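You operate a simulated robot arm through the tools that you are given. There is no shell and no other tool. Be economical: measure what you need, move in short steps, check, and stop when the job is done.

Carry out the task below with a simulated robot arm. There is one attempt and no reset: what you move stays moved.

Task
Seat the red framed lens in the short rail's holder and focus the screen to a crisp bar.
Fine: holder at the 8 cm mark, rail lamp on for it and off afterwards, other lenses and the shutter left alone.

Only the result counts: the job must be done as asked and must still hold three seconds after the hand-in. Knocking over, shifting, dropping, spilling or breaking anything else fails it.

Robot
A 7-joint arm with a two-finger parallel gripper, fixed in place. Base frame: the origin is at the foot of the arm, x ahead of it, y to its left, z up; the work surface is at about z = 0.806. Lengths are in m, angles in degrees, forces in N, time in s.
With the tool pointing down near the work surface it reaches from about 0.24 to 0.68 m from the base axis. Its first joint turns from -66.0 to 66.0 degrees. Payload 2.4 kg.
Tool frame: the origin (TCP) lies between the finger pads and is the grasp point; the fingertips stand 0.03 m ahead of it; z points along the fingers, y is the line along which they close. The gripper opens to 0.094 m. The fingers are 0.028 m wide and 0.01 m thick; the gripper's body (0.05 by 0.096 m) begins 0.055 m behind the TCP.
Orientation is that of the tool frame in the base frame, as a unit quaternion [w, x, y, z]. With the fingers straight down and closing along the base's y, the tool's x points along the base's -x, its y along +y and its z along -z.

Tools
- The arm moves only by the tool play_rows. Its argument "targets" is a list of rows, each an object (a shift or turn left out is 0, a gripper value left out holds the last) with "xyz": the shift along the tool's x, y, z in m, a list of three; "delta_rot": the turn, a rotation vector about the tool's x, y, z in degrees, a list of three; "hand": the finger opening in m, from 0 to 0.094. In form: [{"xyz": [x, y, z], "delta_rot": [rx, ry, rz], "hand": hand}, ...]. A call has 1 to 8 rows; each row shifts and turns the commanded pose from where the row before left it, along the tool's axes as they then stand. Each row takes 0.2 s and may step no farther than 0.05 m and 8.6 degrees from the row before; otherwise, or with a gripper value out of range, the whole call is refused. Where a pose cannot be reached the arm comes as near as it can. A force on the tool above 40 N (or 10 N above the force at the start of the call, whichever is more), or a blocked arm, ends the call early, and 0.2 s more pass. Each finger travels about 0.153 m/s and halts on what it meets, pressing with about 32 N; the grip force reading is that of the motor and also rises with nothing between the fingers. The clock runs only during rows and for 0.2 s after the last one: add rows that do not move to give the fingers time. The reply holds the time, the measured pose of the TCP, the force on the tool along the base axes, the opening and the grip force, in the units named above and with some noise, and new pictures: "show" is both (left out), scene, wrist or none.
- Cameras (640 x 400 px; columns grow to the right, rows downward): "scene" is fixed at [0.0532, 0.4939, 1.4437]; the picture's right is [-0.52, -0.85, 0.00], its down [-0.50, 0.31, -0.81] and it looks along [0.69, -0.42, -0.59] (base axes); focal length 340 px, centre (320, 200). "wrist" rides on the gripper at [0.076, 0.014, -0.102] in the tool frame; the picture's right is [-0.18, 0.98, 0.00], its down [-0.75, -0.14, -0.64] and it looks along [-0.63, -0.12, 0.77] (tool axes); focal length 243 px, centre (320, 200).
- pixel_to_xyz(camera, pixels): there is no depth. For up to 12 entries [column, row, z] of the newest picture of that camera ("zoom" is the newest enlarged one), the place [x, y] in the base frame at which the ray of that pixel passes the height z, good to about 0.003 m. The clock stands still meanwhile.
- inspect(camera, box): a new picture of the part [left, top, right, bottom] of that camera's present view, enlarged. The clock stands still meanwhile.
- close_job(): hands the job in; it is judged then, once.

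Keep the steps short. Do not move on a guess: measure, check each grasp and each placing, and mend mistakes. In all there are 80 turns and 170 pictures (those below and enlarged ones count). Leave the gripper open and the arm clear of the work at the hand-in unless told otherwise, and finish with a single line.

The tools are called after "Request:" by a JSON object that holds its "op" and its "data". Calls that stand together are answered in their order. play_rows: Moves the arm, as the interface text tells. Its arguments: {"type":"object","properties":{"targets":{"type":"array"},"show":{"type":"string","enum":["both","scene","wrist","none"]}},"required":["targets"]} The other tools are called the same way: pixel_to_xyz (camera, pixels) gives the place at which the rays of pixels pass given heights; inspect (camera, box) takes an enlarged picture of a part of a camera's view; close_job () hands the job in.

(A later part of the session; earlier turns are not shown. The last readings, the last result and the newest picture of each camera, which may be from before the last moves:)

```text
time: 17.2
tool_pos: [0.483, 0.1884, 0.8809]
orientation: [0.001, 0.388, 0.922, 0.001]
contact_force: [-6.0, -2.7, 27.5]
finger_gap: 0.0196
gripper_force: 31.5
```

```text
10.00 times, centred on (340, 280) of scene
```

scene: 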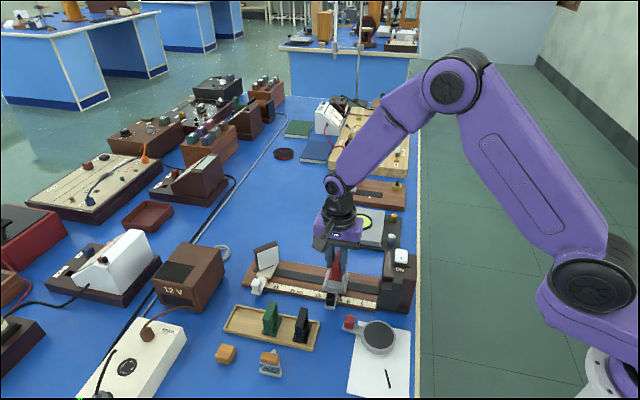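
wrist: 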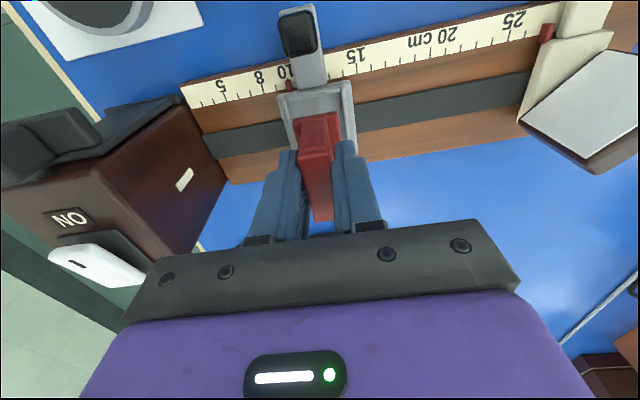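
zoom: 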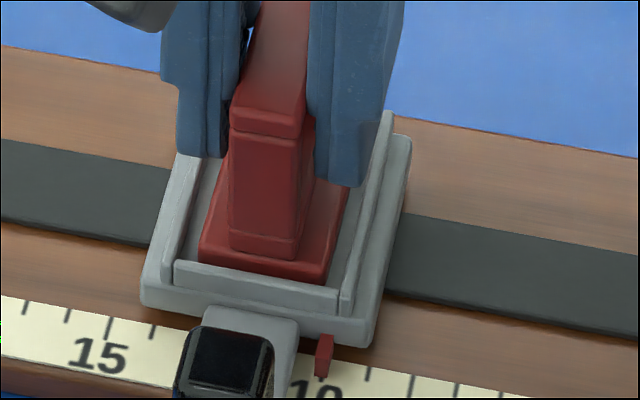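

Contact with 27 N downward: the foot rests on the floor of the pocket. I'll relieve the press by 1 mm, then open to 0.045 and look.

Request:
{"op": "play_rows", "data": {"targets": [{"xyz": [0, 0, -0.0012]}, {"hand": 0.03}, {"hand": 0.045}, {}]}}

Request:
{"op": "inspect", "data": {"camera": "scene", "box": [300, 240, 380, 310]}}

Request:
{"op": "inspect", "data": {"camera": "wrist", "box": [240, 70, 400, 240]}}

```text
time: 18.2
tool_pos: [0.4831, 0.1886, 0.8802]
orientation: [0.0, 0.388, 0.922, 0.0]
contact_force: [-0.7, 0.0, 0.2]
finger_gap: 0.0451
gripper_force: 0.1
```

scene: 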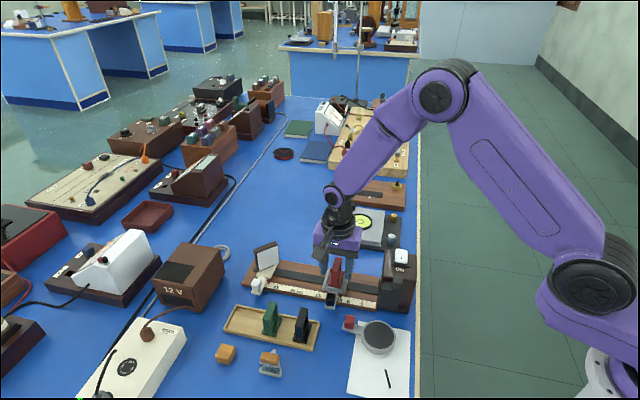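
wrist: 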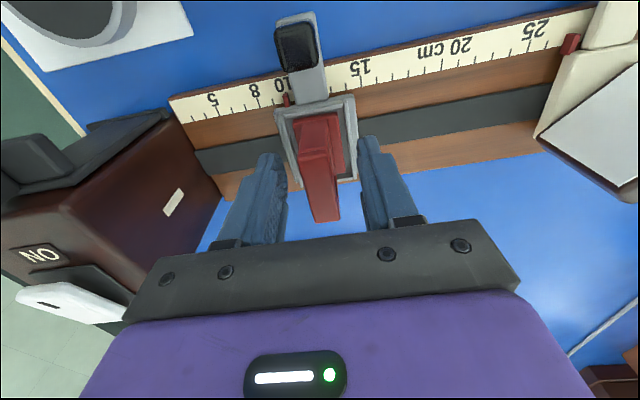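

```text
5.71 times, centred on (340, 275) of scene
```

zoom: 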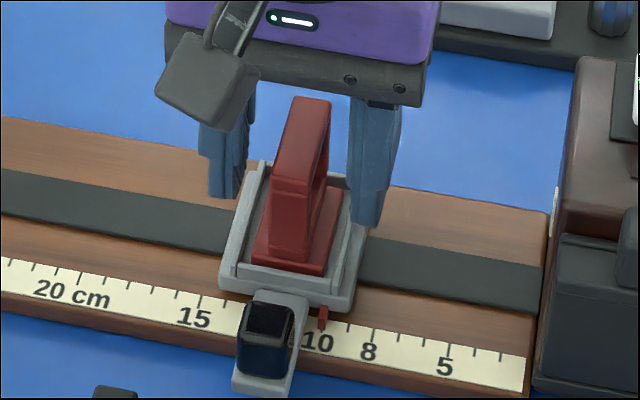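

```text
2.35 times, centred on (320, 155) of wrist
```

zoom: 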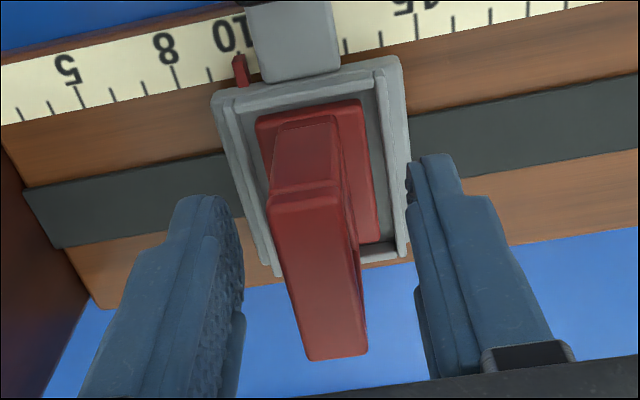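

The lens sits level inside all four pocket walls. I'll rise straight up clear of it and then measure the holder's black knob.

Request:
{"op": "play_rows", "data": {"targets": [{"xyz": [0, 0, -0.03]}, {"xyz": [0, 0, -0.04]}, {"xyz": [0.02, 0, -0.03]}, {"xyz": [0.03, 0, 0]}, {}]}}

Request:
{"op": "inspect", "data": {"camera": "wrist", "box": [230, 20, 410, 132]}}

Request:
{"op": "inspect", "data": {"camera": "scene", "box": [300, 240, 380, 310]}}

```text
time: 19.4
tool_pos: [0.4477, 0.2238, 0.9796]
orientation: [-0.001, 0.388, 0.922, 0.0]
contact_force: [-0.6, -0.1, 0.3]
finger_gap: 0.045
gripper_force: 0.1
```

scene: 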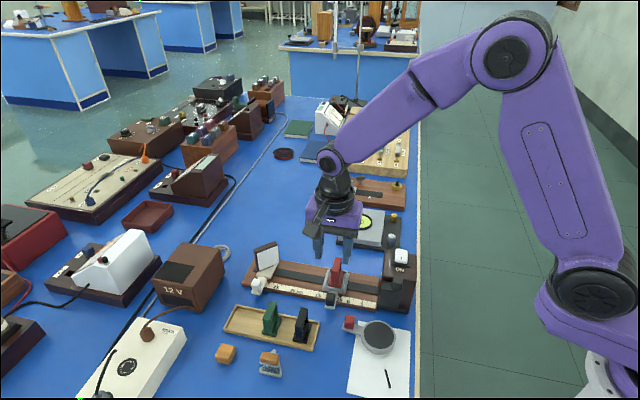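
wrist: 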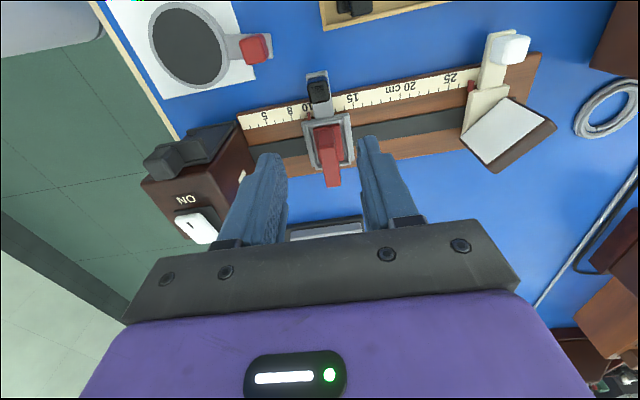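

```text
3.56 times, centred on (320, 76) of wrist
```

zoom: 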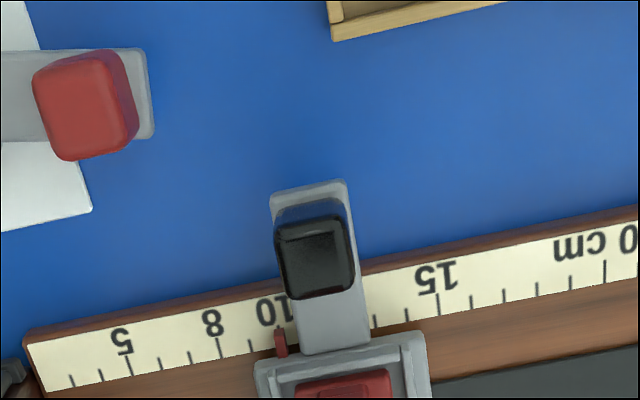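

```text
5.71 times, centred on (340, 275) of scene
```

zoom: 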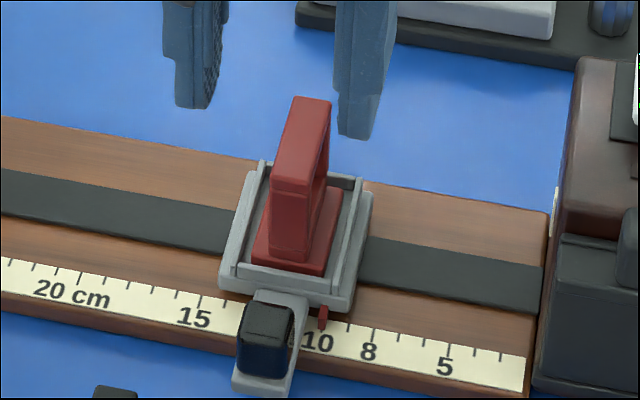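

Pointer is still at 10. I'll triangulate the knob's top: wrist (318.6,92.3), scene (331.2,296.5).

Request:
{"op": "pixel_to_xyz", "data": {"camera": "wrist", "pixels": [[318.6, 92.3, 0.84], [318.6, 92.3, 0.85], [318.6, 92.3, 0.86], [318.6, 92.3, 0.87], [309, 86.5, 0.85], [328.5, 84, 0.85], [311.6, 103.7, 0.85], [328.5, 101, 0.85]]}}

Request:
{"op": "pixel_to_xyz", "data": {"camera": "scene", "pixels": [[331.2, 296.5, 0.84], [331.2, 296.5, 0.85], [331.2, 296.5, 0.86], [331.2, 296.5, 0.87]]}}

```text
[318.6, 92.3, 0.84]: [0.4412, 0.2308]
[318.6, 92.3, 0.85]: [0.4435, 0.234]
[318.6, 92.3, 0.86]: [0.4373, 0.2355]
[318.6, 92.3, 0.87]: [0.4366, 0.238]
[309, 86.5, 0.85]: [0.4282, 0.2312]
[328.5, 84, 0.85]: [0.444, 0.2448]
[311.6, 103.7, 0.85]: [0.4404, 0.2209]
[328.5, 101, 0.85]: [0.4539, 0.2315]
```

```text
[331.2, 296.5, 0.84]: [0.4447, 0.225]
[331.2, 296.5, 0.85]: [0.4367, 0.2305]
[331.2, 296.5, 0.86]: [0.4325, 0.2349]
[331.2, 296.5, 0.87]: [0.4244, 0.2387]
```

Knob top ≈ (0.441, 0.232, 0.85), about 19 mm wide. I'll move over it and descend to TCP z ≈ 0.868, with the fingers at 0.045.

Request:
{"op": "play_rows", "data": {"targets": [{"xyz": [0.0105, 0.001, 0.02]}, {"xyz": [0, 0, 0.03]}, {"xyz": [0, 0, 0.03]}, {"xyz": [0, 0, 0.02]}, {}]}}

Request:
{"op": "inspect", "data": {"camera": "wrist", "box": [230, 80, 410, 240]}}

Request:
{"op": "inspect", "data": {"camera": "scene", "box": [290, 240, 390, 320]}}

```text
time: 20.6
tool_pos: [0.4412, 0.2316, 0.8806]
orientation: [0.0, 0.387, 0.922, 0.0]
contact_force: [0.1, -0.5, 0.1]
finger_gap: 0.045
gripper_force: 0.1
```

scene: 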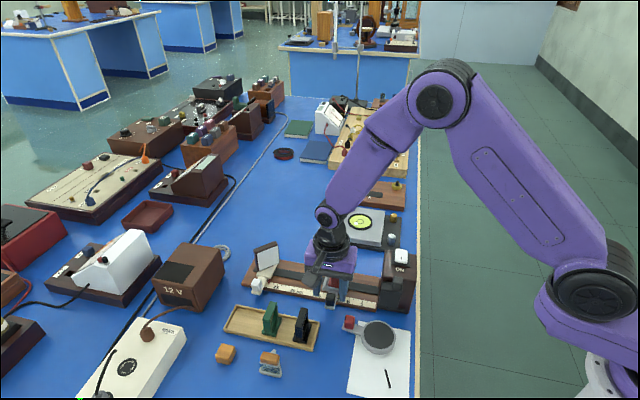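
wrist: 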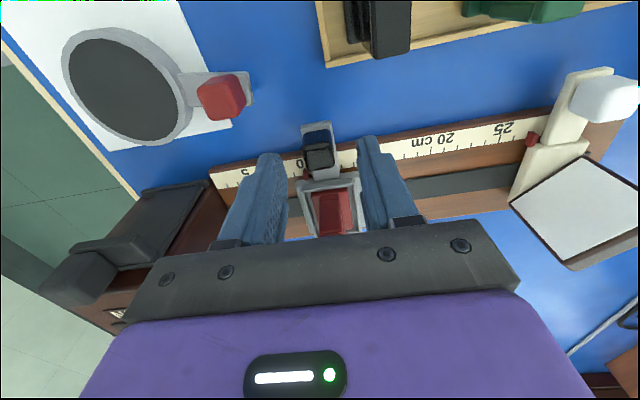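

```text
2.50 times, centred on (320, 160) of wrist
```

zoom: 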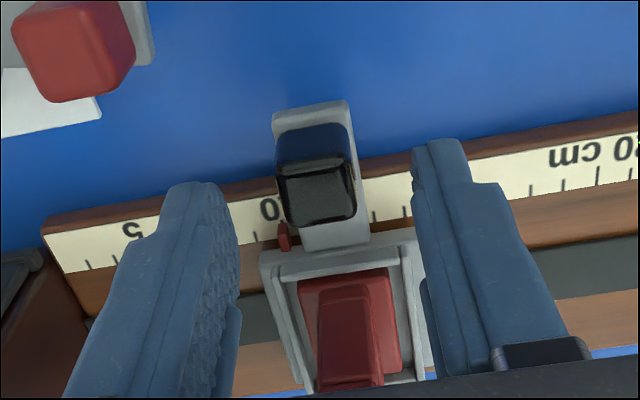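

```text
5.00 times, centred on (340, 280) of scene
```

zoom: 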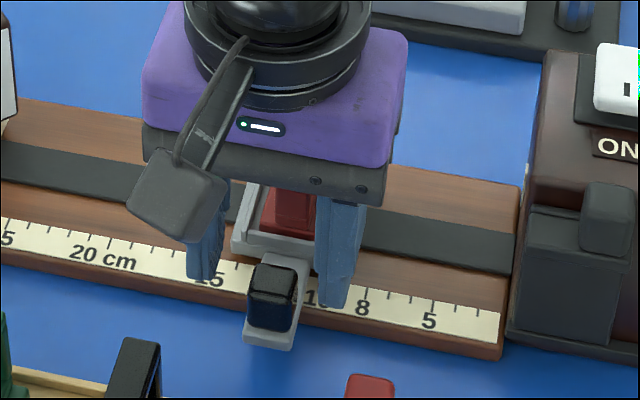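

I'll re-measure the knob top from this nearer view and from the scene.

Request:
{"op": "pixel_to_xyz", "data": {"camera": "wrist", "pixels": [[310.8, 152, 0.85], [329.6, 145.6, 0.85], [314, 169, 0.85], [332, 166, 0.85]]}}

Request:
{"op": "pixel_to_xyz", "data": {"camera": "scene", "pixels": [[327.2, 292.8, 0.85], [335.2, 293.8, 0.85], [333, 301.5, 0.85], [325, 300, 0.85]]}}

```text
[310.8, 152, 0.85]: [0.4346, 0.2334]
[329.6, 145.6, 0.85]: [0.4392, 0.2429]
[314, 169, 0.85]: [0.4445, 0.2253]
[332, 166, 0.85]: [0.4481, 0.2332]
```

```text
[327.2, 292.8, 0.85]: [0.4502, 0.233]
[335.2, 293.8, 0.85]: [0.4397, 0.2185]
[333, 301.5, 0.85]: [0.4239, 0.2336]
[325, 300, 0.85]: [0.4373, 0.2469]
```

The knob centre is ≈ (0.440, 0.2335). I'll shift 2 mm forward, descend 12 mm and close on the knob.

Request:
{"op": "play_rows", "data": {"targets": [{"xyz": [0.002, 0.0005, 0.006]}, {"xyz": [0, 0, 0.006]}, {}, {"hand": 0.03}, {"hand": 0.02}, {"hand": 0.01}, {"hand": 0.008}, {}]}}

Request:
{"op": "inspect", "data": {"camera": "wrist", "box": [230, 80, 410, 240]}}

Request:
{"op": "inspect", "data": {"camera": "scene", "box": [290, 240, 390, 320]}}

```text
time: 22.4
tool_pos: [0.4383, 0.2328, 0.8668]
orientation: [0.0, 0.387, 0.922, -0.002]
contact_force: [-7.5, -8.1, 2.1]
finger_gap: 0.0199
gripper_force: 45.2
```

scene: 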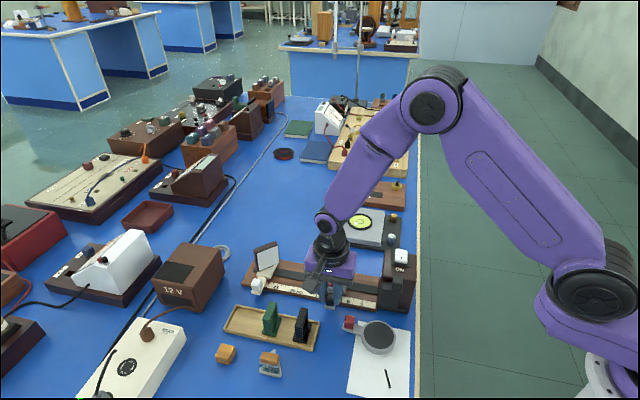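
wrist: 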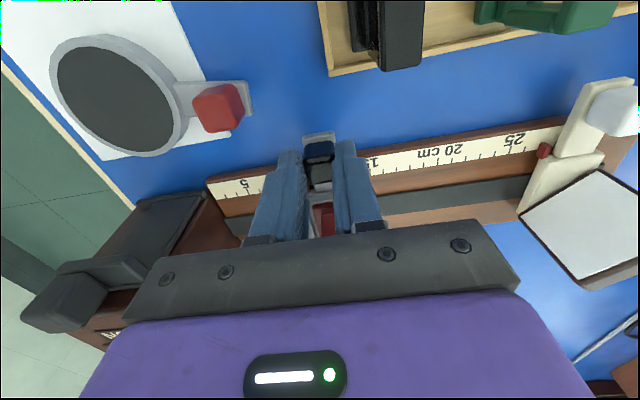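

```text
2.50 times, centred on (320, 160) of wrist
```

zoom: 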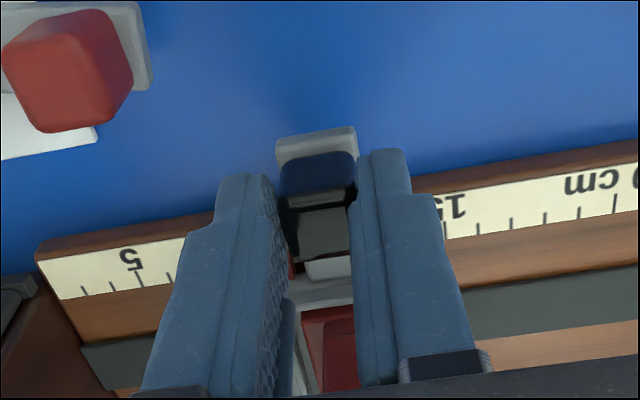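

```text
5.00 times, centred on (340, 280) of scene
```

zoom: 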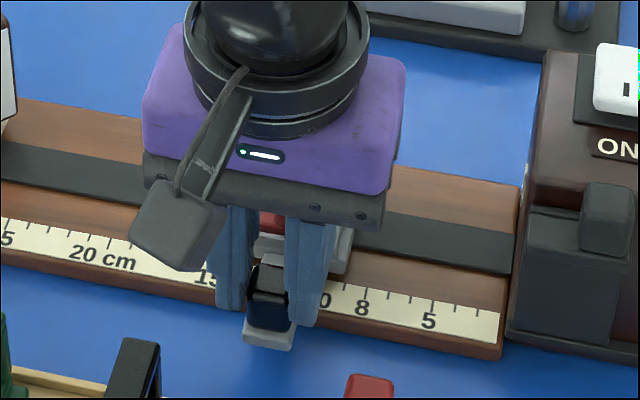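

The knob is gripped (gap 0.0199). I'll slide toward the lamp by 20 mm in 5 mm rows.

Request:
{"op": "play_rows", "data": {"targets": [{"xyz": [0, -0.005, 0]}, {"xyz": [0, -0.005, 0]}, {"xyz": [0, -0.005, 0]}, {"xyz": [0, -0.005, 0]}, {}]}}

Request:
{"op": "inspect", "data": {"camera": "wrist", "box": [230, 80, 410, 240]}}

Request:
{"op": "inspect", "data": {"camera": "scene", "box": [310, 250, 390, 320]}}

```text
time: 23.6
tool_pos: [0.4252, 0.2198, 0.8674]
orientation: [0.0, 0.387, 0.922, 0.0]
contact_force: [0.6, 0.7, -11.9]
finger_gap: 0.0201
gripper_force: 45.4
```

scene: 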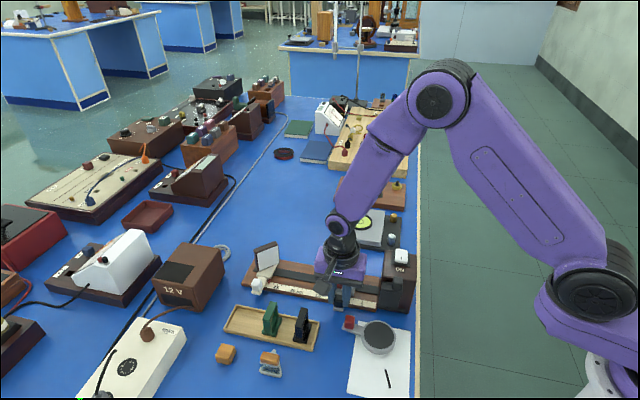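
wrist: 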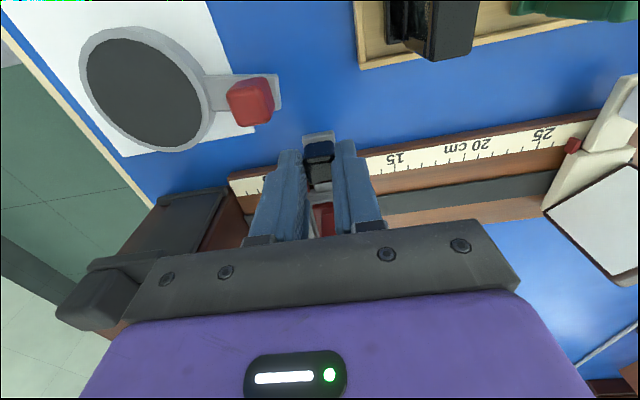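

```text
2.50 times, centred on (320, 160) of wrist
```

zoom: 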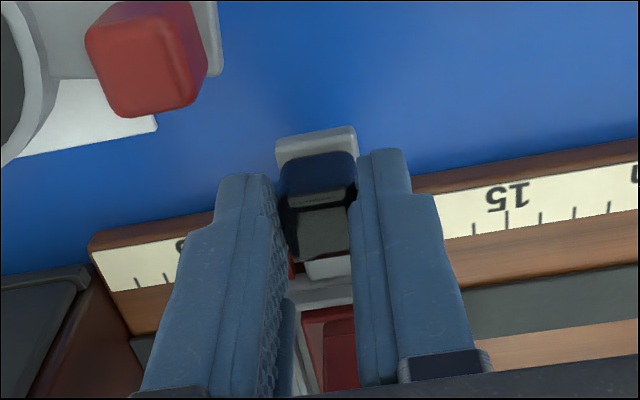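

```text
5.71 times, centred on (350, 285) of scene
```

zoom: 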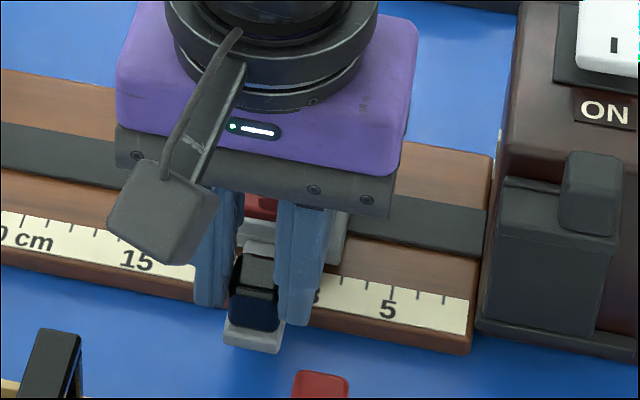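

The holder slid along (about 18.5 mm by readout). The finger hides the pointer, so I'll open and rise slightly to read it.

Request:
{"op": "play_rows", "data": {"targets": [{"hand": 0.03}, {"hand": 0.045}, {"xyz": [0, 0, -0.02]}, {}], "show": "wrist"}}

Request:
{"op": "inspect", "data": {"camera": "wrist", "box": [280, 130, 360, 210]}}

Request:
{"op": "inspect", "data": {"camera": "scene", "box": [320, 270, 380, 320]}}

```text
time: 24.6
tool_pos: [0.4241, 0.2203, 0.8886]
orientation: [0.001, 0.388, 0.922, 0.0]
contact_force: [0.0, -0.2, 0.1]
finger_gap: 0.0448
gripper_force: 0.0
```

wrist: 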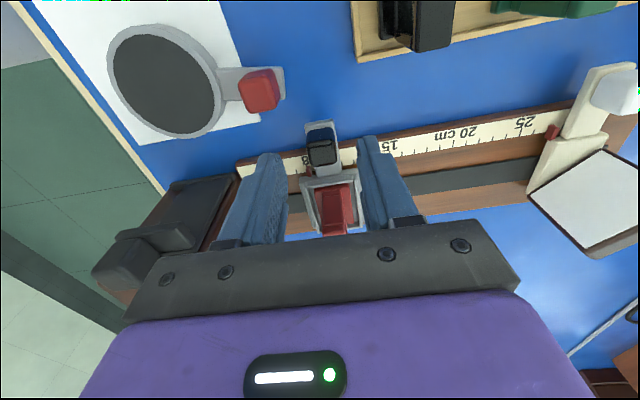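

```text
5.00 times, centred on (320, 170) of wrist
```

zoom: 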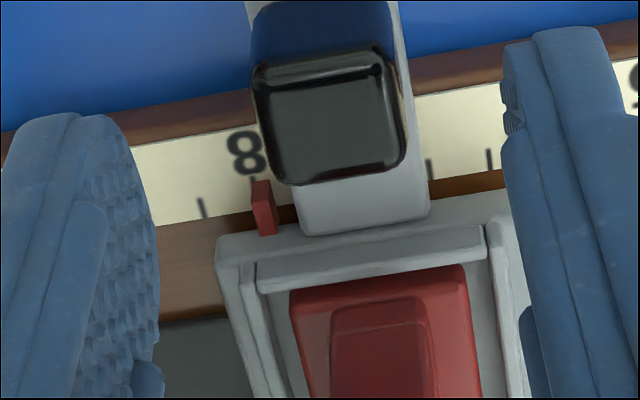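

```text
8.00 times, centred on (350, 295) of scene
```

zoom: 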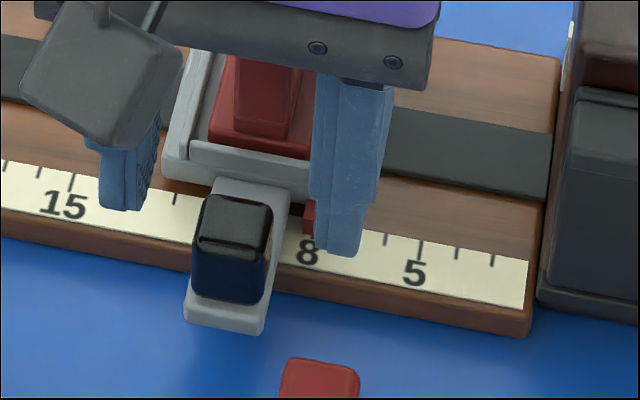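

The pointer is nearly at the 8 tick. I'll rise more for an accurate, unobstructed reading from both cameras.

Request:
{"op": "play_rows", "data": {"targets": [{"xyz": [0, 0, -0.03]}, {"xyz": [0, 0, -0.04]}, {"xyz": [0.04, 0, 0]}, {"xyz": [0.04, 0, 0]}, {}], "show": "none"}}

Request:
{"op": "inspect", "data": {"camera": "wrist", "box": [240, 110, 400, 210]}}

Request:
{"op": "inspect", "data": {"camera": "scene", "box": [325, 275, 375, 310]}}

```text
time: 25.8
tool_pos: [0.3676, 0.2759, 0.9572]
orientation: [-0.001, 0.387, 0.922, 0.0]
contact_force: [0.3, -0.1, 0.8]
finger_gap: 0.0451
gripper_force: 0.0
```

```text
4.00 times, centred on (320, 160) of wrist
```

zoom: 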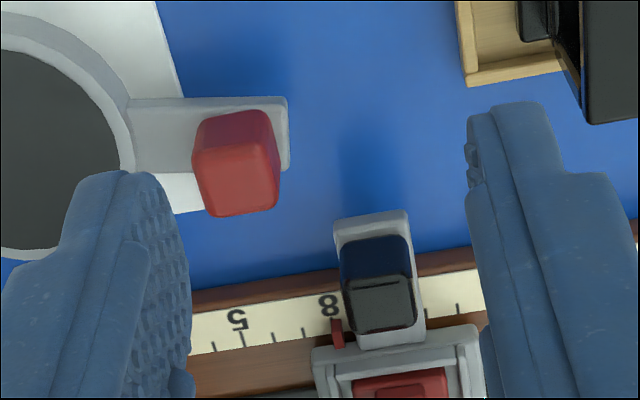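

```text
11.43 times, centred on (350, 292) of scene
```

zoom: 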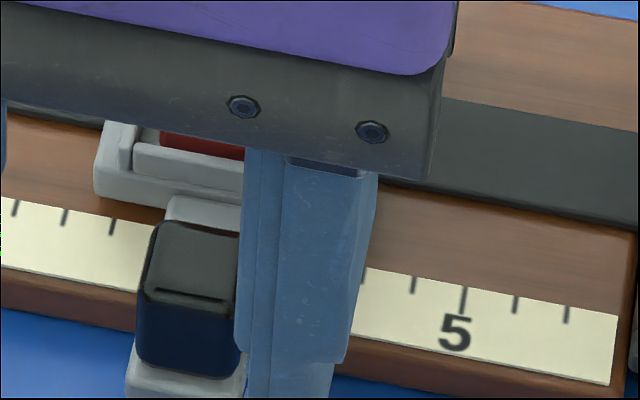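

The pointer looks within about 1 mm of 8. The arm blocks the scene camera here, so I'll move on above the lamp switch, which frees that view.

Request:
{"op": "play_rows", "data": {"targets": [{"xyz": [0, 0, -0.045]}, {"xyz": [-0.0313, -0.0195, -0.01]}, {"xyz": [-0.0313, -0.0195, -0.01]}, {"xyz": [-0.0313, -0.0195, -0.01]}, {"xyz": [-0.0313, -0.0195, -0.01]}, {"xyz": [-0.0313, -0.0195, -0.01]}, {"xyz": [-0.0313, -0.0195, 0]}, {}]}}

Request:
{"op": "inspect", "data": {"camera": "wrist", "box": [240, 20, 480, 170]}}

Request:
{"op": "inspect", "data": {"camera": "scene", "box": [325, 275, 375, 310]}}

Request:
{"op": "inspect", "data": {"camera": "scene", "box": [375, 235, 425, 285]}}

```text
time: 27.6
tool_pos: [0.4175, 0.0597, 1.0521]
orientation: [0.0, 0.388, 0.922, 0.0]
contact_force: [0.1, -0.1, -0.7]
finger_gap: 0.0452
gripper_force: 0.1
```

scene: 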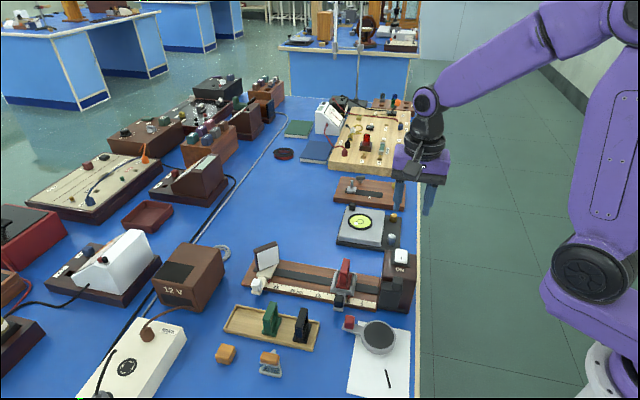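
wrist: 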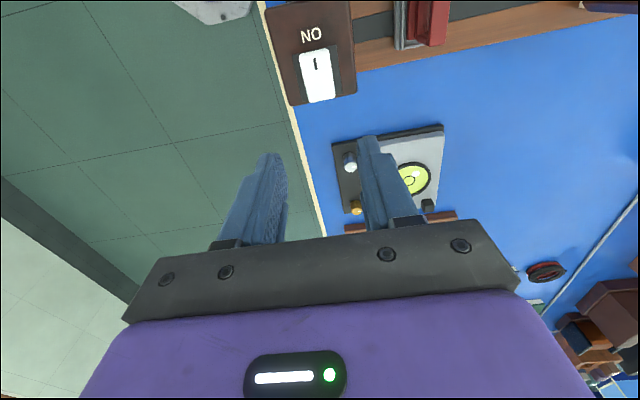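

```text
2.67 times, centred on (360, 95) of wrist
```

zoom: 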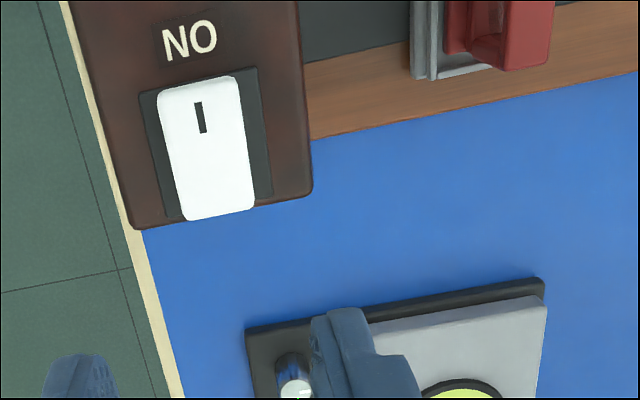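

```text
11.43 times, centred on (350, 292) of scene
```

zoom: 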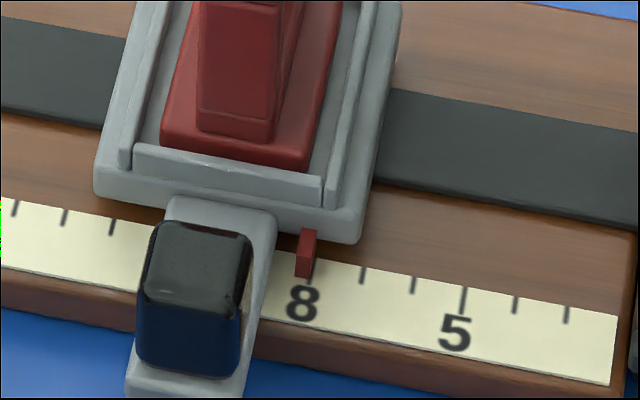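

```text
8.00 times, centred on (400, 260) of scene
```

zoom: 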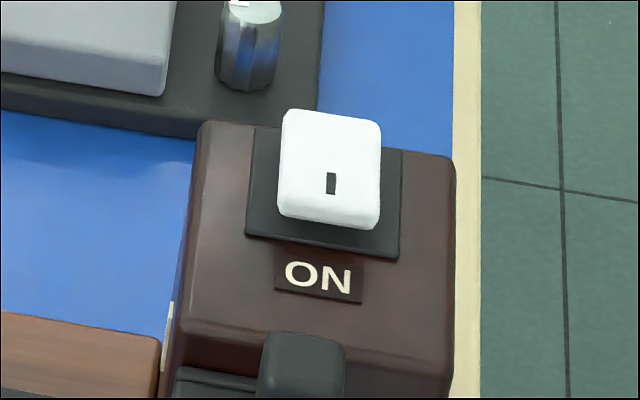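

The pointer reads about 8.05–8.1. The rocker's "I" end (next to ON) stands raised, so the lamp is off; pressing that end should switch it on. I'll triangulate both rocker ends.

Request:
{"op": "pixel_to_xyz", "data": {"camera": "wrist", "pixels": [[315.4, 64.3, 0.9], [315.4, 64.3, 0.91], [315.4, 64.3, 0.92], [322.5, 96.9, 0.9], [322.5, 96.9, 0.91], [322.5, 96.9, 0.92]]}}

Request:
{"op": "pixel_to_xyz", "data": {"camera": "scene", "pixels": [[401.4, 257.9, 0.9], [401.4, 257.9, 0.91], [401.4, 257.9, 0.92], [401.3, 250, 0.9], [401.3, 250, 0.91], [401.3, 250, 0.92]]}}

```text
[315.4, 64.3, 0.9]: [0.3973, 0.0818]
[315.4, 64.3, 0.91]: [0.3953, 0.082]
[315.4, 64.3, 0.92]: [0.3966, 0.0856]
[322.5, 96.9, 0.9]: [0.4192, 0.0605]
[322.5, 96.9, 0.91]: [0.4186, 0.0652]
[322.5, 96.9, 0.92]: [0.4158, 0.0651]
```

```text
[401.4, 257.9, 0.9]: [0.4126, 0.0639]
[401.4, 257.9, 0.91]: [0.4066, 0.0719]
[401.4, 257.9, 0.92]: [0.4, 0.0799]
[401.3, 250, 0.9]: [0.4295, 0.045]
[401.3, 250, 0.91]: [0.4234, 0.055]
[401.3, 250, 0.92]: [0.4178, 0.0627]
```

Rocker: I end ≈ (0.397, 0.084), far end ≈ (0.416, 0.065), top z ≈ 0.92. I'll close the fingers and place the tips over the I end, offset so they only cover that end, at tip height ≈ 0.94.

Request:
{"op": "play_rows", "data": {"targets": [{"xyz": [0.0437, 0.0024, 0], "hand": 0.02}, {"xyz": [0, 0, 0.03], "hand": 0.0}, {"xyz": [0, 0, 0.03]}, {"xyz": [0, 0, 0.022]}, {}]}}

Request:
{"op": "inspect", "data": {"camera": "scene", "box": [370, 210, 430, 280]}}

Request:
{"op": "inspect", "data": {"camera": "wrist", "box": [230, 80, 410, 240]}}

```text
time: 28.8
tool_pos: [0.3883, 0.094, 0.9705]
orientation: [0.0, 0.387, 0.922, 0.0]
contact_force: [-0.8, -1.0, -0.4]
finger_gap: 0.0
gripper_force: 32.1
```

scene: 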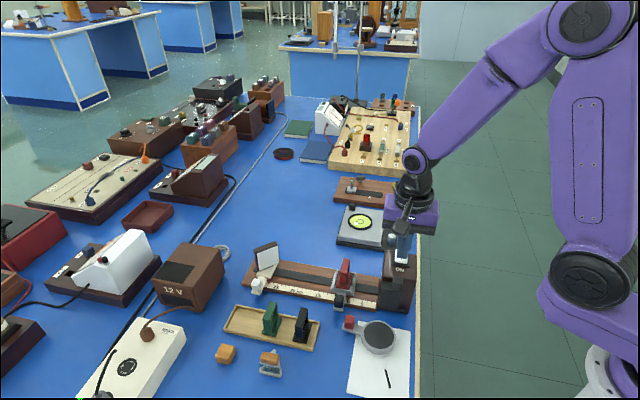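
wrist: 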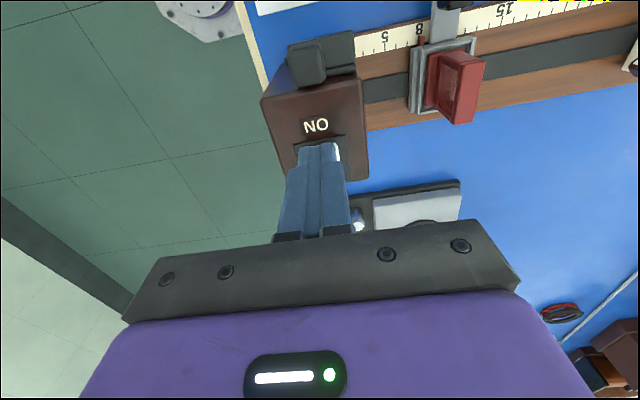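

```text
5.71 times, centred on (400, 245) of scene
```

zoom: 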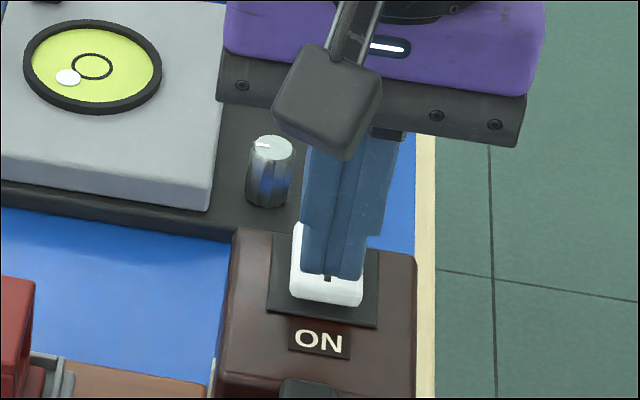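

```text
2.50 times, centred on (320, 160) of wrist
```

zoom: 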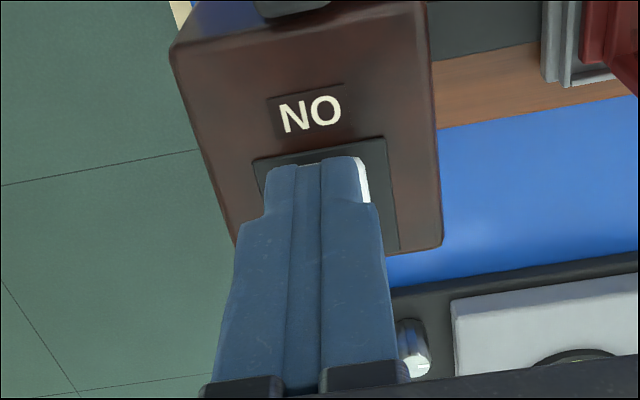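

The tips are over the I end. I'll shift 3 mm further toward the ON label side and lower gradually in small rows to find contact.

Request:
{"op": "play_rows", "data": {"targets": [{"xyz": [0.003, 0, 0.004]}, {"xyz": [0, 0, 0.004]}, {"xyz": [0, 0, 0.004]}, {}], "show": "none"}}

Request:
{"op": "inspect", "data": {"camera": "scene", "box": [370, 210, 430, 280]}}

```text
time: 29.8
tool_pos: [0.3863, 0.0961, 0.9601]
orientation: [0.001, 0.388, 0.922, 0.0]
contact_force: [-0.3, -0.1, 1.3]
finger_gap: 0.0
gripper_force: 31.8
```

```text
5.71 times, centred on (400, 245) of scene
```

zoom: 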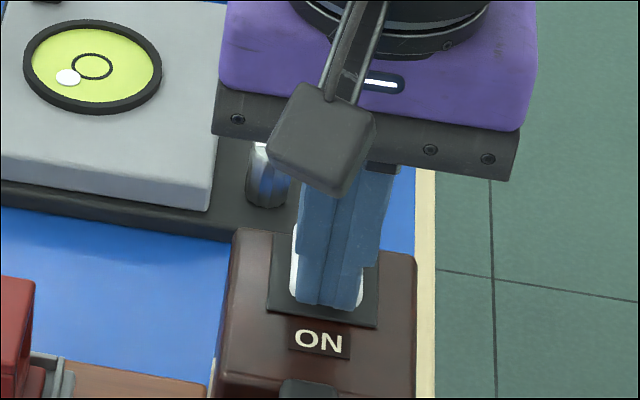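

No contact yet at tip z ≈ 0.930. Continue down in 2 mm rows.

Request:
{"op": "play_rows", "data": {"targets": [{"xyz": [0, 0, 0.002]}, {"xyz": [0, 0, 0.002]}, {"xyz": [0, 0, 0.002]}, {}], "show": "none"}}

Request:
{"op": "inspect", "data": {"camera": "scene", "box": [370, 210, 430, 280]}}

```text
time: 30.8
tool_pos: [0.3868, 0.097, 0.9522]
orientation: [0.0, 0.388, 0.922, 0.0]
contact_force: [0.4, 0.2, -0.3]
finger_gap: 0.0
gripper_force: 31.6
```

```text
5.71 times, centred on (400, 245) of scene
```

zoom: 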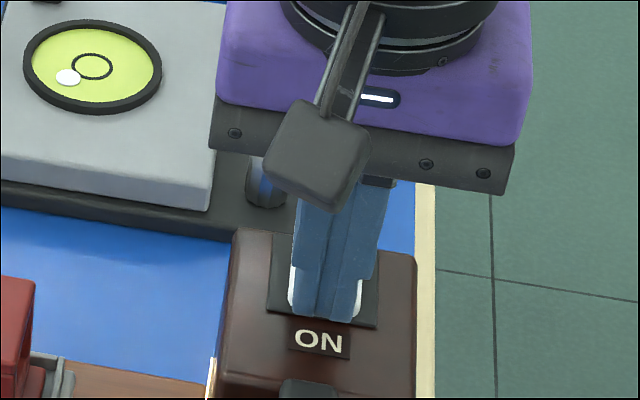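

The slit at the lamp's edge looks brighter, so the rocker may already have flipped. I'll look at the screen and lamp.

Request:
{"op": "inspect", "data": {"camera": "scene", "box": [235, 230, 425, 320]}}

Request:
{"op": "inspect", "data": {"camera": "scene", "box": [245, 235, 295, 285]}}

```text
3.37 times, centred on (330, 275) of scene
```

zoom: 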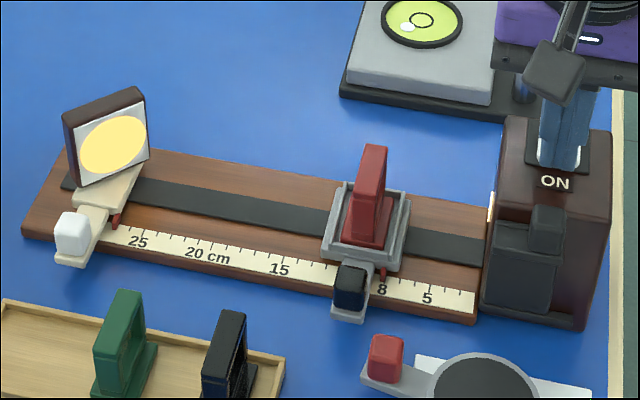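

```text
8.00 times, centred on (270, 260) of scene
```

zoom: 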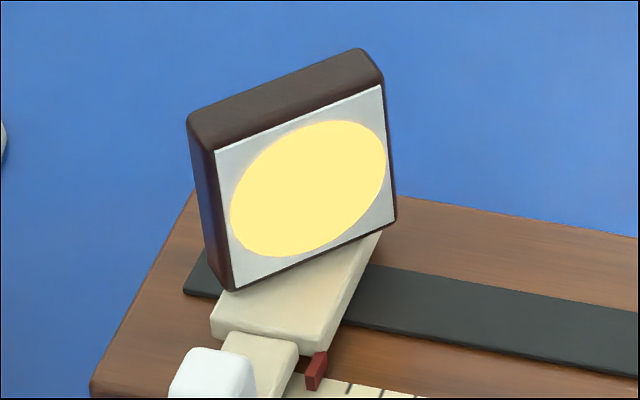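

The lamp is on and the screen shows a wide blurred spot. Before focusing I'll read the holder pointer at the highest zoom.

Request:
{"op": "inspect", "data": {"camera": "scene", "box": [336, 285, 366, 304]}}

Request:
{"op": "inspect", "data": {"camera": "scene", "box": [255, 275, 285, 294]}}

Request:
{"op": "inspect", "data": {"camera": "wrist", "box": [380, 0, 500, 60]}}

Request:
{"op": "pixel_to_xyz", "data": {"camera": "scene", "pixels": [[256.5, 283.5, 0.85], [256.5, 283.5, 0.855]]}}

```text
16.00 times, centred on (351, 294) of scene
```

zoom: 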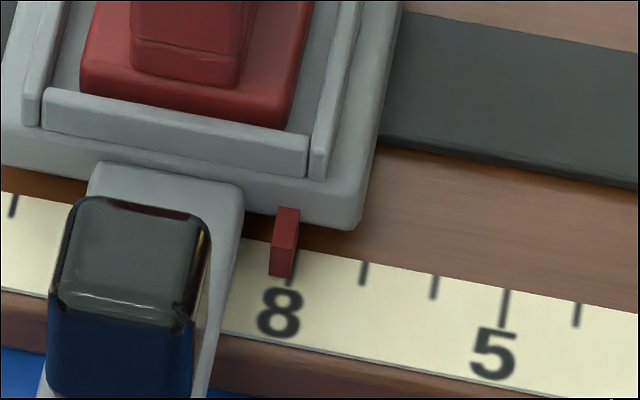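

```text
16.00 times, centred on (270, 284) of scene
```

zoom: 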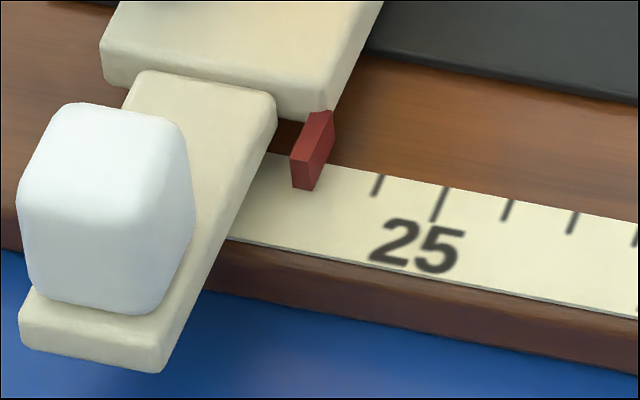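

```text
5.33 times, centred on (440, 30) of wrist
```

zoom: 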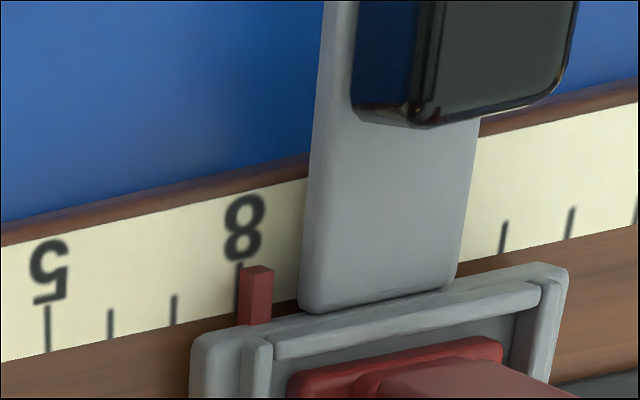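

```text
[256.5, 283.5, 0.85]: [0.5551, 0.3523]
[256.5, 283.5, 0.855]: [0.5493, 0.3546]
```

The holder reads about 8.1 (pointer centre about 1 mm screen-side of the 8 tick). I'll return to the same knob grip pose minus 1.1 mm along the rail: up first, across, then down with the fingers open.

Request:
{"op": "play_rows", "data": {"targets": [{"xyz": [0, 0, -0.05]}, {"xyz": [0.0204, 0.0379, 0], "hand": 0.045}, {"xyz": [0.0204, 0.0378, 0]}, {"xyz": [0.0203, 0.0378, 0]}, {"xyz": [0, 0, 0.045]}, {"xyz": [0, 0, 0.045]}, {}], "show": "none"}}

Request:
{"op": "inspect", "data": {"camera": "wrist", "box": [230, 60, 410, 220]}}

```text
time: 32.4
tool_pos: [0.4259, 0.2207, 0.9127]
orientation: [0.0, 0.387, 0.922, 0.0]
contact_force: [-0.5, -1.0, -0.4]
finger_gap: 0.0451
gripper_force: 0.0
```

```text
2.50 times, centred on (320, 140) of wrist
```

zoom: 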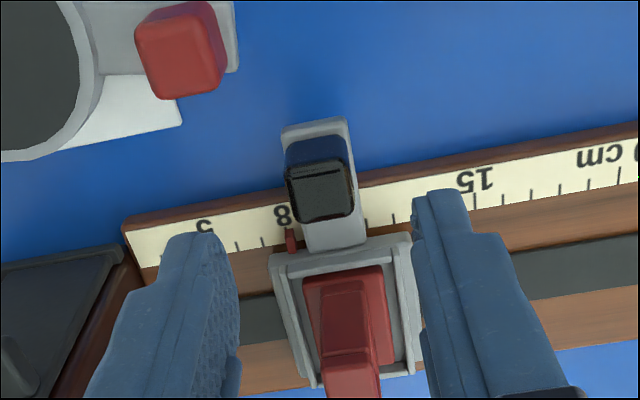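

Aligned above the knob as planned. Now down 45 mm, close, then release and reopen.

Request:
{"op": "play_rows", "data": {"targets": [{"xyz": [0, 0, 0.025]}, {"xyz": [0, 0, 0.02]}, {}, {"hand": 0.03}, {"hand": 0.02}, {"hand": 0.008}, {}, {}], "show": "none"}}

Request:
{"op": "play_rows", "data": {"targets": [{"hand": 0.03}, {"hand": 0.045}, {"xyz": [0, 0, -0.03]}, {"xyz": [0, 0, -0.045]}, {"xyz": [0, 0.045, -0.02]}, {"xyz": [0, 0.045, 0]}, {}], "show": "none"}}

Request:
{"op": "inspect", "data": {"camera": "scene", "box": [336, 285, 366, 304]}}

Request:
{"op": "inspect", "data": {"camera": "scene", "box": [235, 230, 425, 320]}}

```text
time: 34.2
tool_pos: [0.4256, 0.2174, 0.8691]
orientation: [0.0, 0.385, 0.923, 0.0]
contact_force: [3.2, -1.2, -2.9]
finger_gap: 0.0199
gripper_force: 45.5
```

```text
time: 35.8
tool_pos: [0.4899, 0.2804, 0.9616]
orientation: [0.0, 0.388, 0.922, 0.0]
contact_force: [0.2, 1.0, 0.4]
finger_gap: 0.0451
gripper_force: 0.1
```

```text
16.00 times, centred on (351, 294) of scene
```

zoom: 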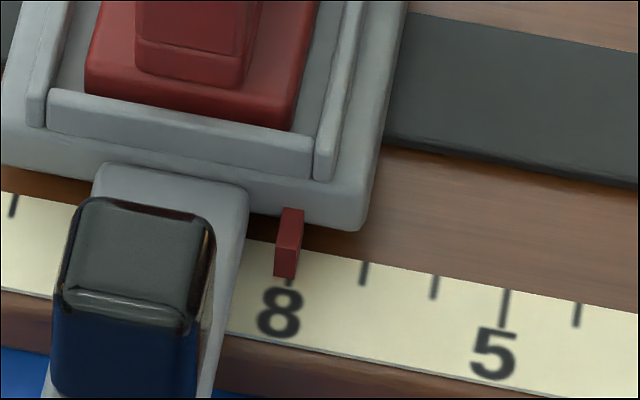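

```text
3.37 times, centred on (330, 275) of scene
```

zoom: 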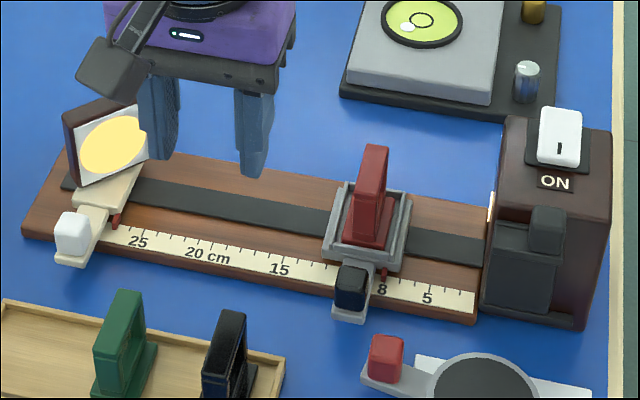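

The holder now reads ≈ 8.05, good. Next the screen's white knob: I'll look with the wrist camera.

Request:
{"op": "play_rows", "data": {"targets": [{"xyz": [0.02, 0.02, 0]}, {}], "show": "wrist"}}

Request:
{"op": "inspect", "data": {"camera": "wrist", "box": [260, 20, 460, 145]}}

Request:
{"op": "inspect", "data": {"camera": "scene", "box": [235, 260, 285, 300]}}

```text
time: 36.4
tool_pos: [0.489, 0.3112, 0.9623]
orientation: [0.0, 0.387, 0.922, 0.0]
contact_force: [0.2, -0.5, -0.1]
finger_gap: 0.0451
gripper_force: 0.1
```

wrist: 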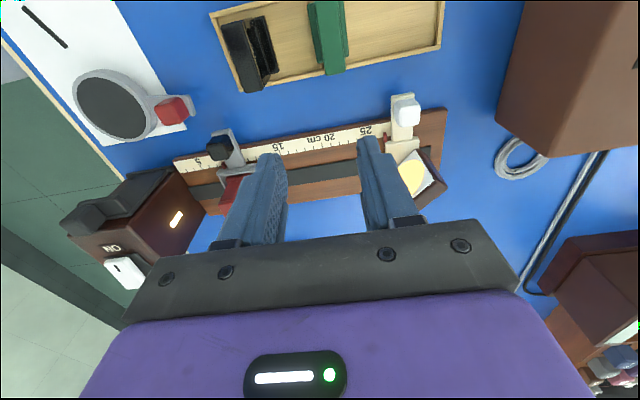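

```text
3.20 times, centred on (360, 82) of wrist
```

zoom: 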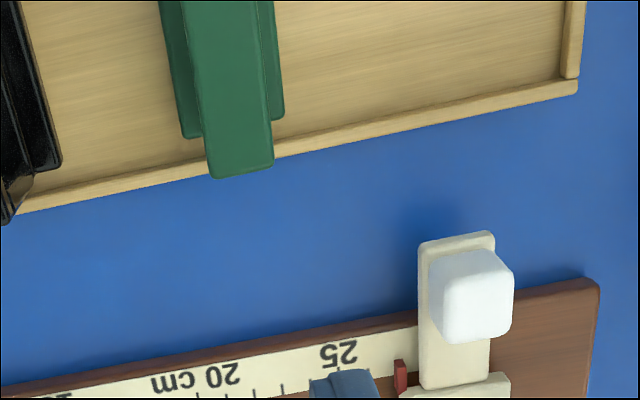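

```text
10.00 times, centred on (260, 280) of scene
```

zoom: 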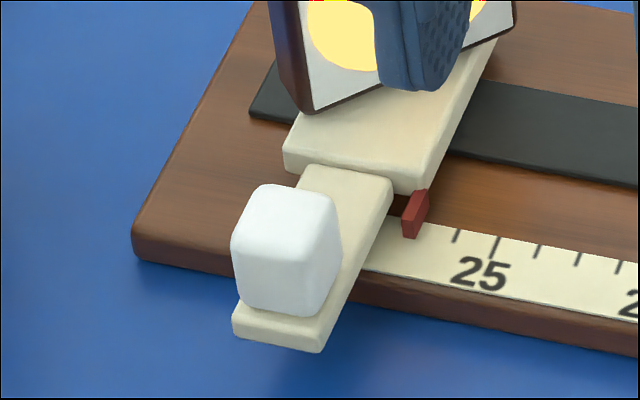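

I'll triangulate the white knob's top: wrist (409.7,117.2), scene (256.7,281.8).

Request:
{"op": "pixel_to_xyz", "data": {"camera": "wrist", "pixels": [[409.7, 117.2, 0.845], [409.7, 117.2, 0.85], [409.7, 117.2, 0.855], [409.7, 117.2, 0.86]]}}

Request:
{"op": "pixel_to_xyz", "data": {"camera": "scene", "pixels": [[256.7, 281.8, 0.845], [256.7, 281.8, 0.85], [256.7, 281.8, 0.855], [256.7, 281.8, 0.86]]}}

```text
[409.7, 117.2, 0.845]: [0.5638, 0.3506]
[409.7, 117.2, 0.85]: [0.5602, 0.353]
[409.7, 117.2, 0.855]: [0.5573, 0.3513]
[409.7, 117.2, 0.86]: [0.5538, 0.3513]
```

```text
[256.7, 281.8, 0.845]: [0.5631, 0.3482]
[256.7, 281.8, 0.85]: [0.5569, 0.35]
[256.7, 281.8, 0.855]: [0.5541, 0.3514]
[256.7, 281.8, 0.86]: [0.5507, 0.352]
```

Knob ≈ (0.5595, 0.351, 0.85). I'll check the screen's height for gripper-body clearance: its top corners at scene (278.1,245.6) and (256.9,254).

Request:
{"op": "pixel_to_xyz", "data": {"camera": "scene", "pixels": [[278.1, 245.6, 0.88], [278.1, 245.6, 0.9], [278.1, 245.6, 0.92], [256.9, 254, 0.88], [256.9, 254, 0.9], [256.9, 254, 0.92]]}}

Request:
{"op": "inspect", "data": {"camera": "wrist", "box": [370, 80, 470, 220]}}

```text
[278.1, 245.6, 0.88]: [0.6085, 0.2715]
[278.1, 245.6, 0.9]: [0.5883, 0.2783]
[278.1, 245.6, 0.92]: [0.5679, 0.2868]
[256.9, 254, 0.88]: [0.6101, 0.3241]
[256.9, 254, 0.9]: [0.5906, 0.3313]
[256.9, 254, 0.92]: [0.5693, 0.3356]
```

```text
2.86 times, centred on (420, 150) of wrist
```

zoom: 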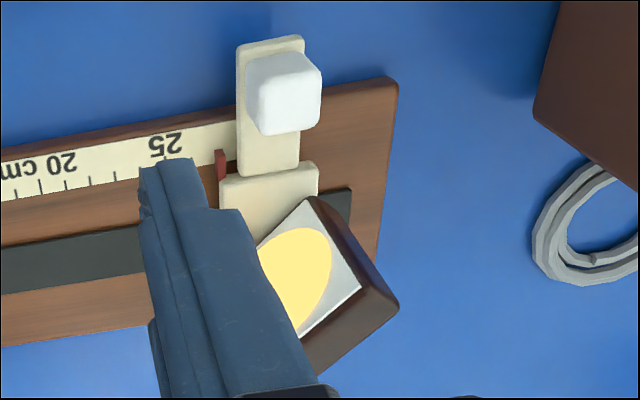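

I'll match that screen corner in the wrist view, (434,180.8), to fix its height.

Request:
{"op": "pixel_to_xyz", "data": {"camera": "wrist", "pixels": [[434, 180.8, 0.88], [434, 180.8, 0.89], [434, 180.8, 0.9], [434, 180.8, 0.91], [415.8, 150, 0.84]]}}

```text
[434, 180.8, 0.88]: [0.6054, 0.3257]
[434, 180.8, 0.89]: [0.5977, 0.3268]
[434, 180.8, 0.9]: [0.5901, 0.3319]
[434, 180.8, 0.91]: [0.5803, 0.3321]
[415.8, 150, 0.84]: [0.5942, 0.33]
```

The corner is at about (0.597, 0.328, 0.89), 43 mm from the knob across the rail; the gripper body clears it. I'll move over the knob to z ≈ 0.90 and look.

Request:
{"op": "play_rows", "data": {"targets": [{"xyz": [-0.0105, 0.0391, 0]}, {"xyz": [-0.0105, 0.0391, 0]}, {"xyz": [0, 0, 0.03]}, {"xyz": [0, 0, 0.032]}, {}]}}

Request:
{"op": "inspect", "data": {"camera": "wrist", "box": [230, 60, 410, 220]}}

Request:
{"op": "inspect", "data": {"camera": "scene", "box": [215, 220, 315, 300]}}

```text
time: 37.6
tool_pos: [0.5593, 0.3516, 0.8988]
orientation: [0.0, 0.388, 0.922, 0.0]
contact_force: [0.4, 0.4, -0.7]
finger_gap: 0.0449
gripper_force: 0.0
```

scene: 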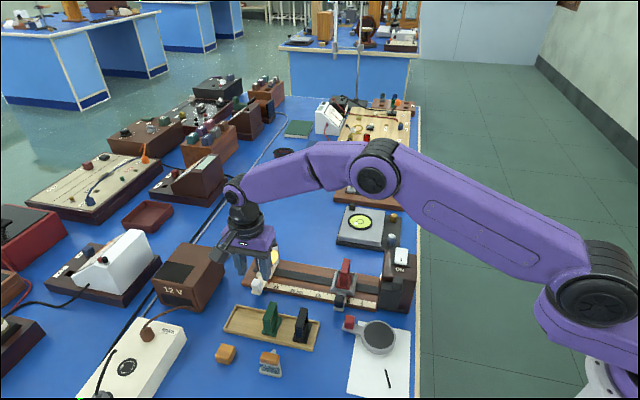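
wrist: 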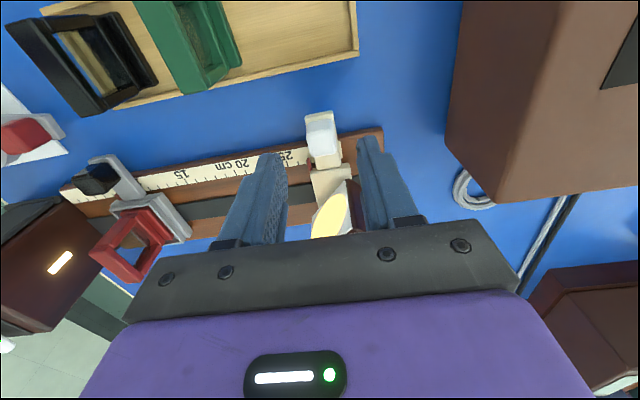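

```text
2.50 times, centred on (320, 140) of wrist
```

zoom: 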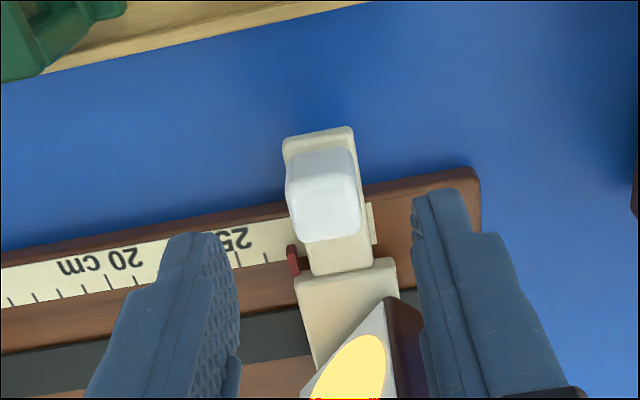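

```text
5.00 times, centred on (265, 260) of scene
```

zoom: 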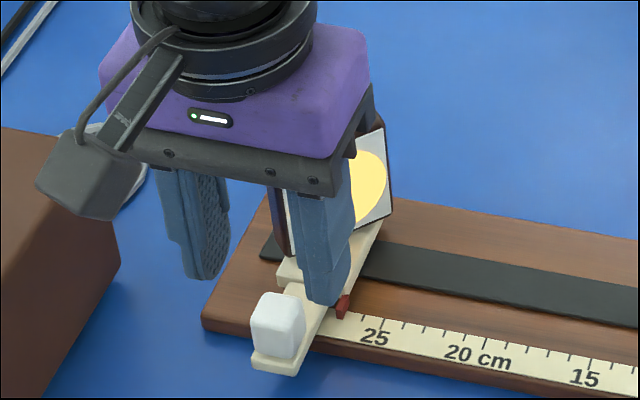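

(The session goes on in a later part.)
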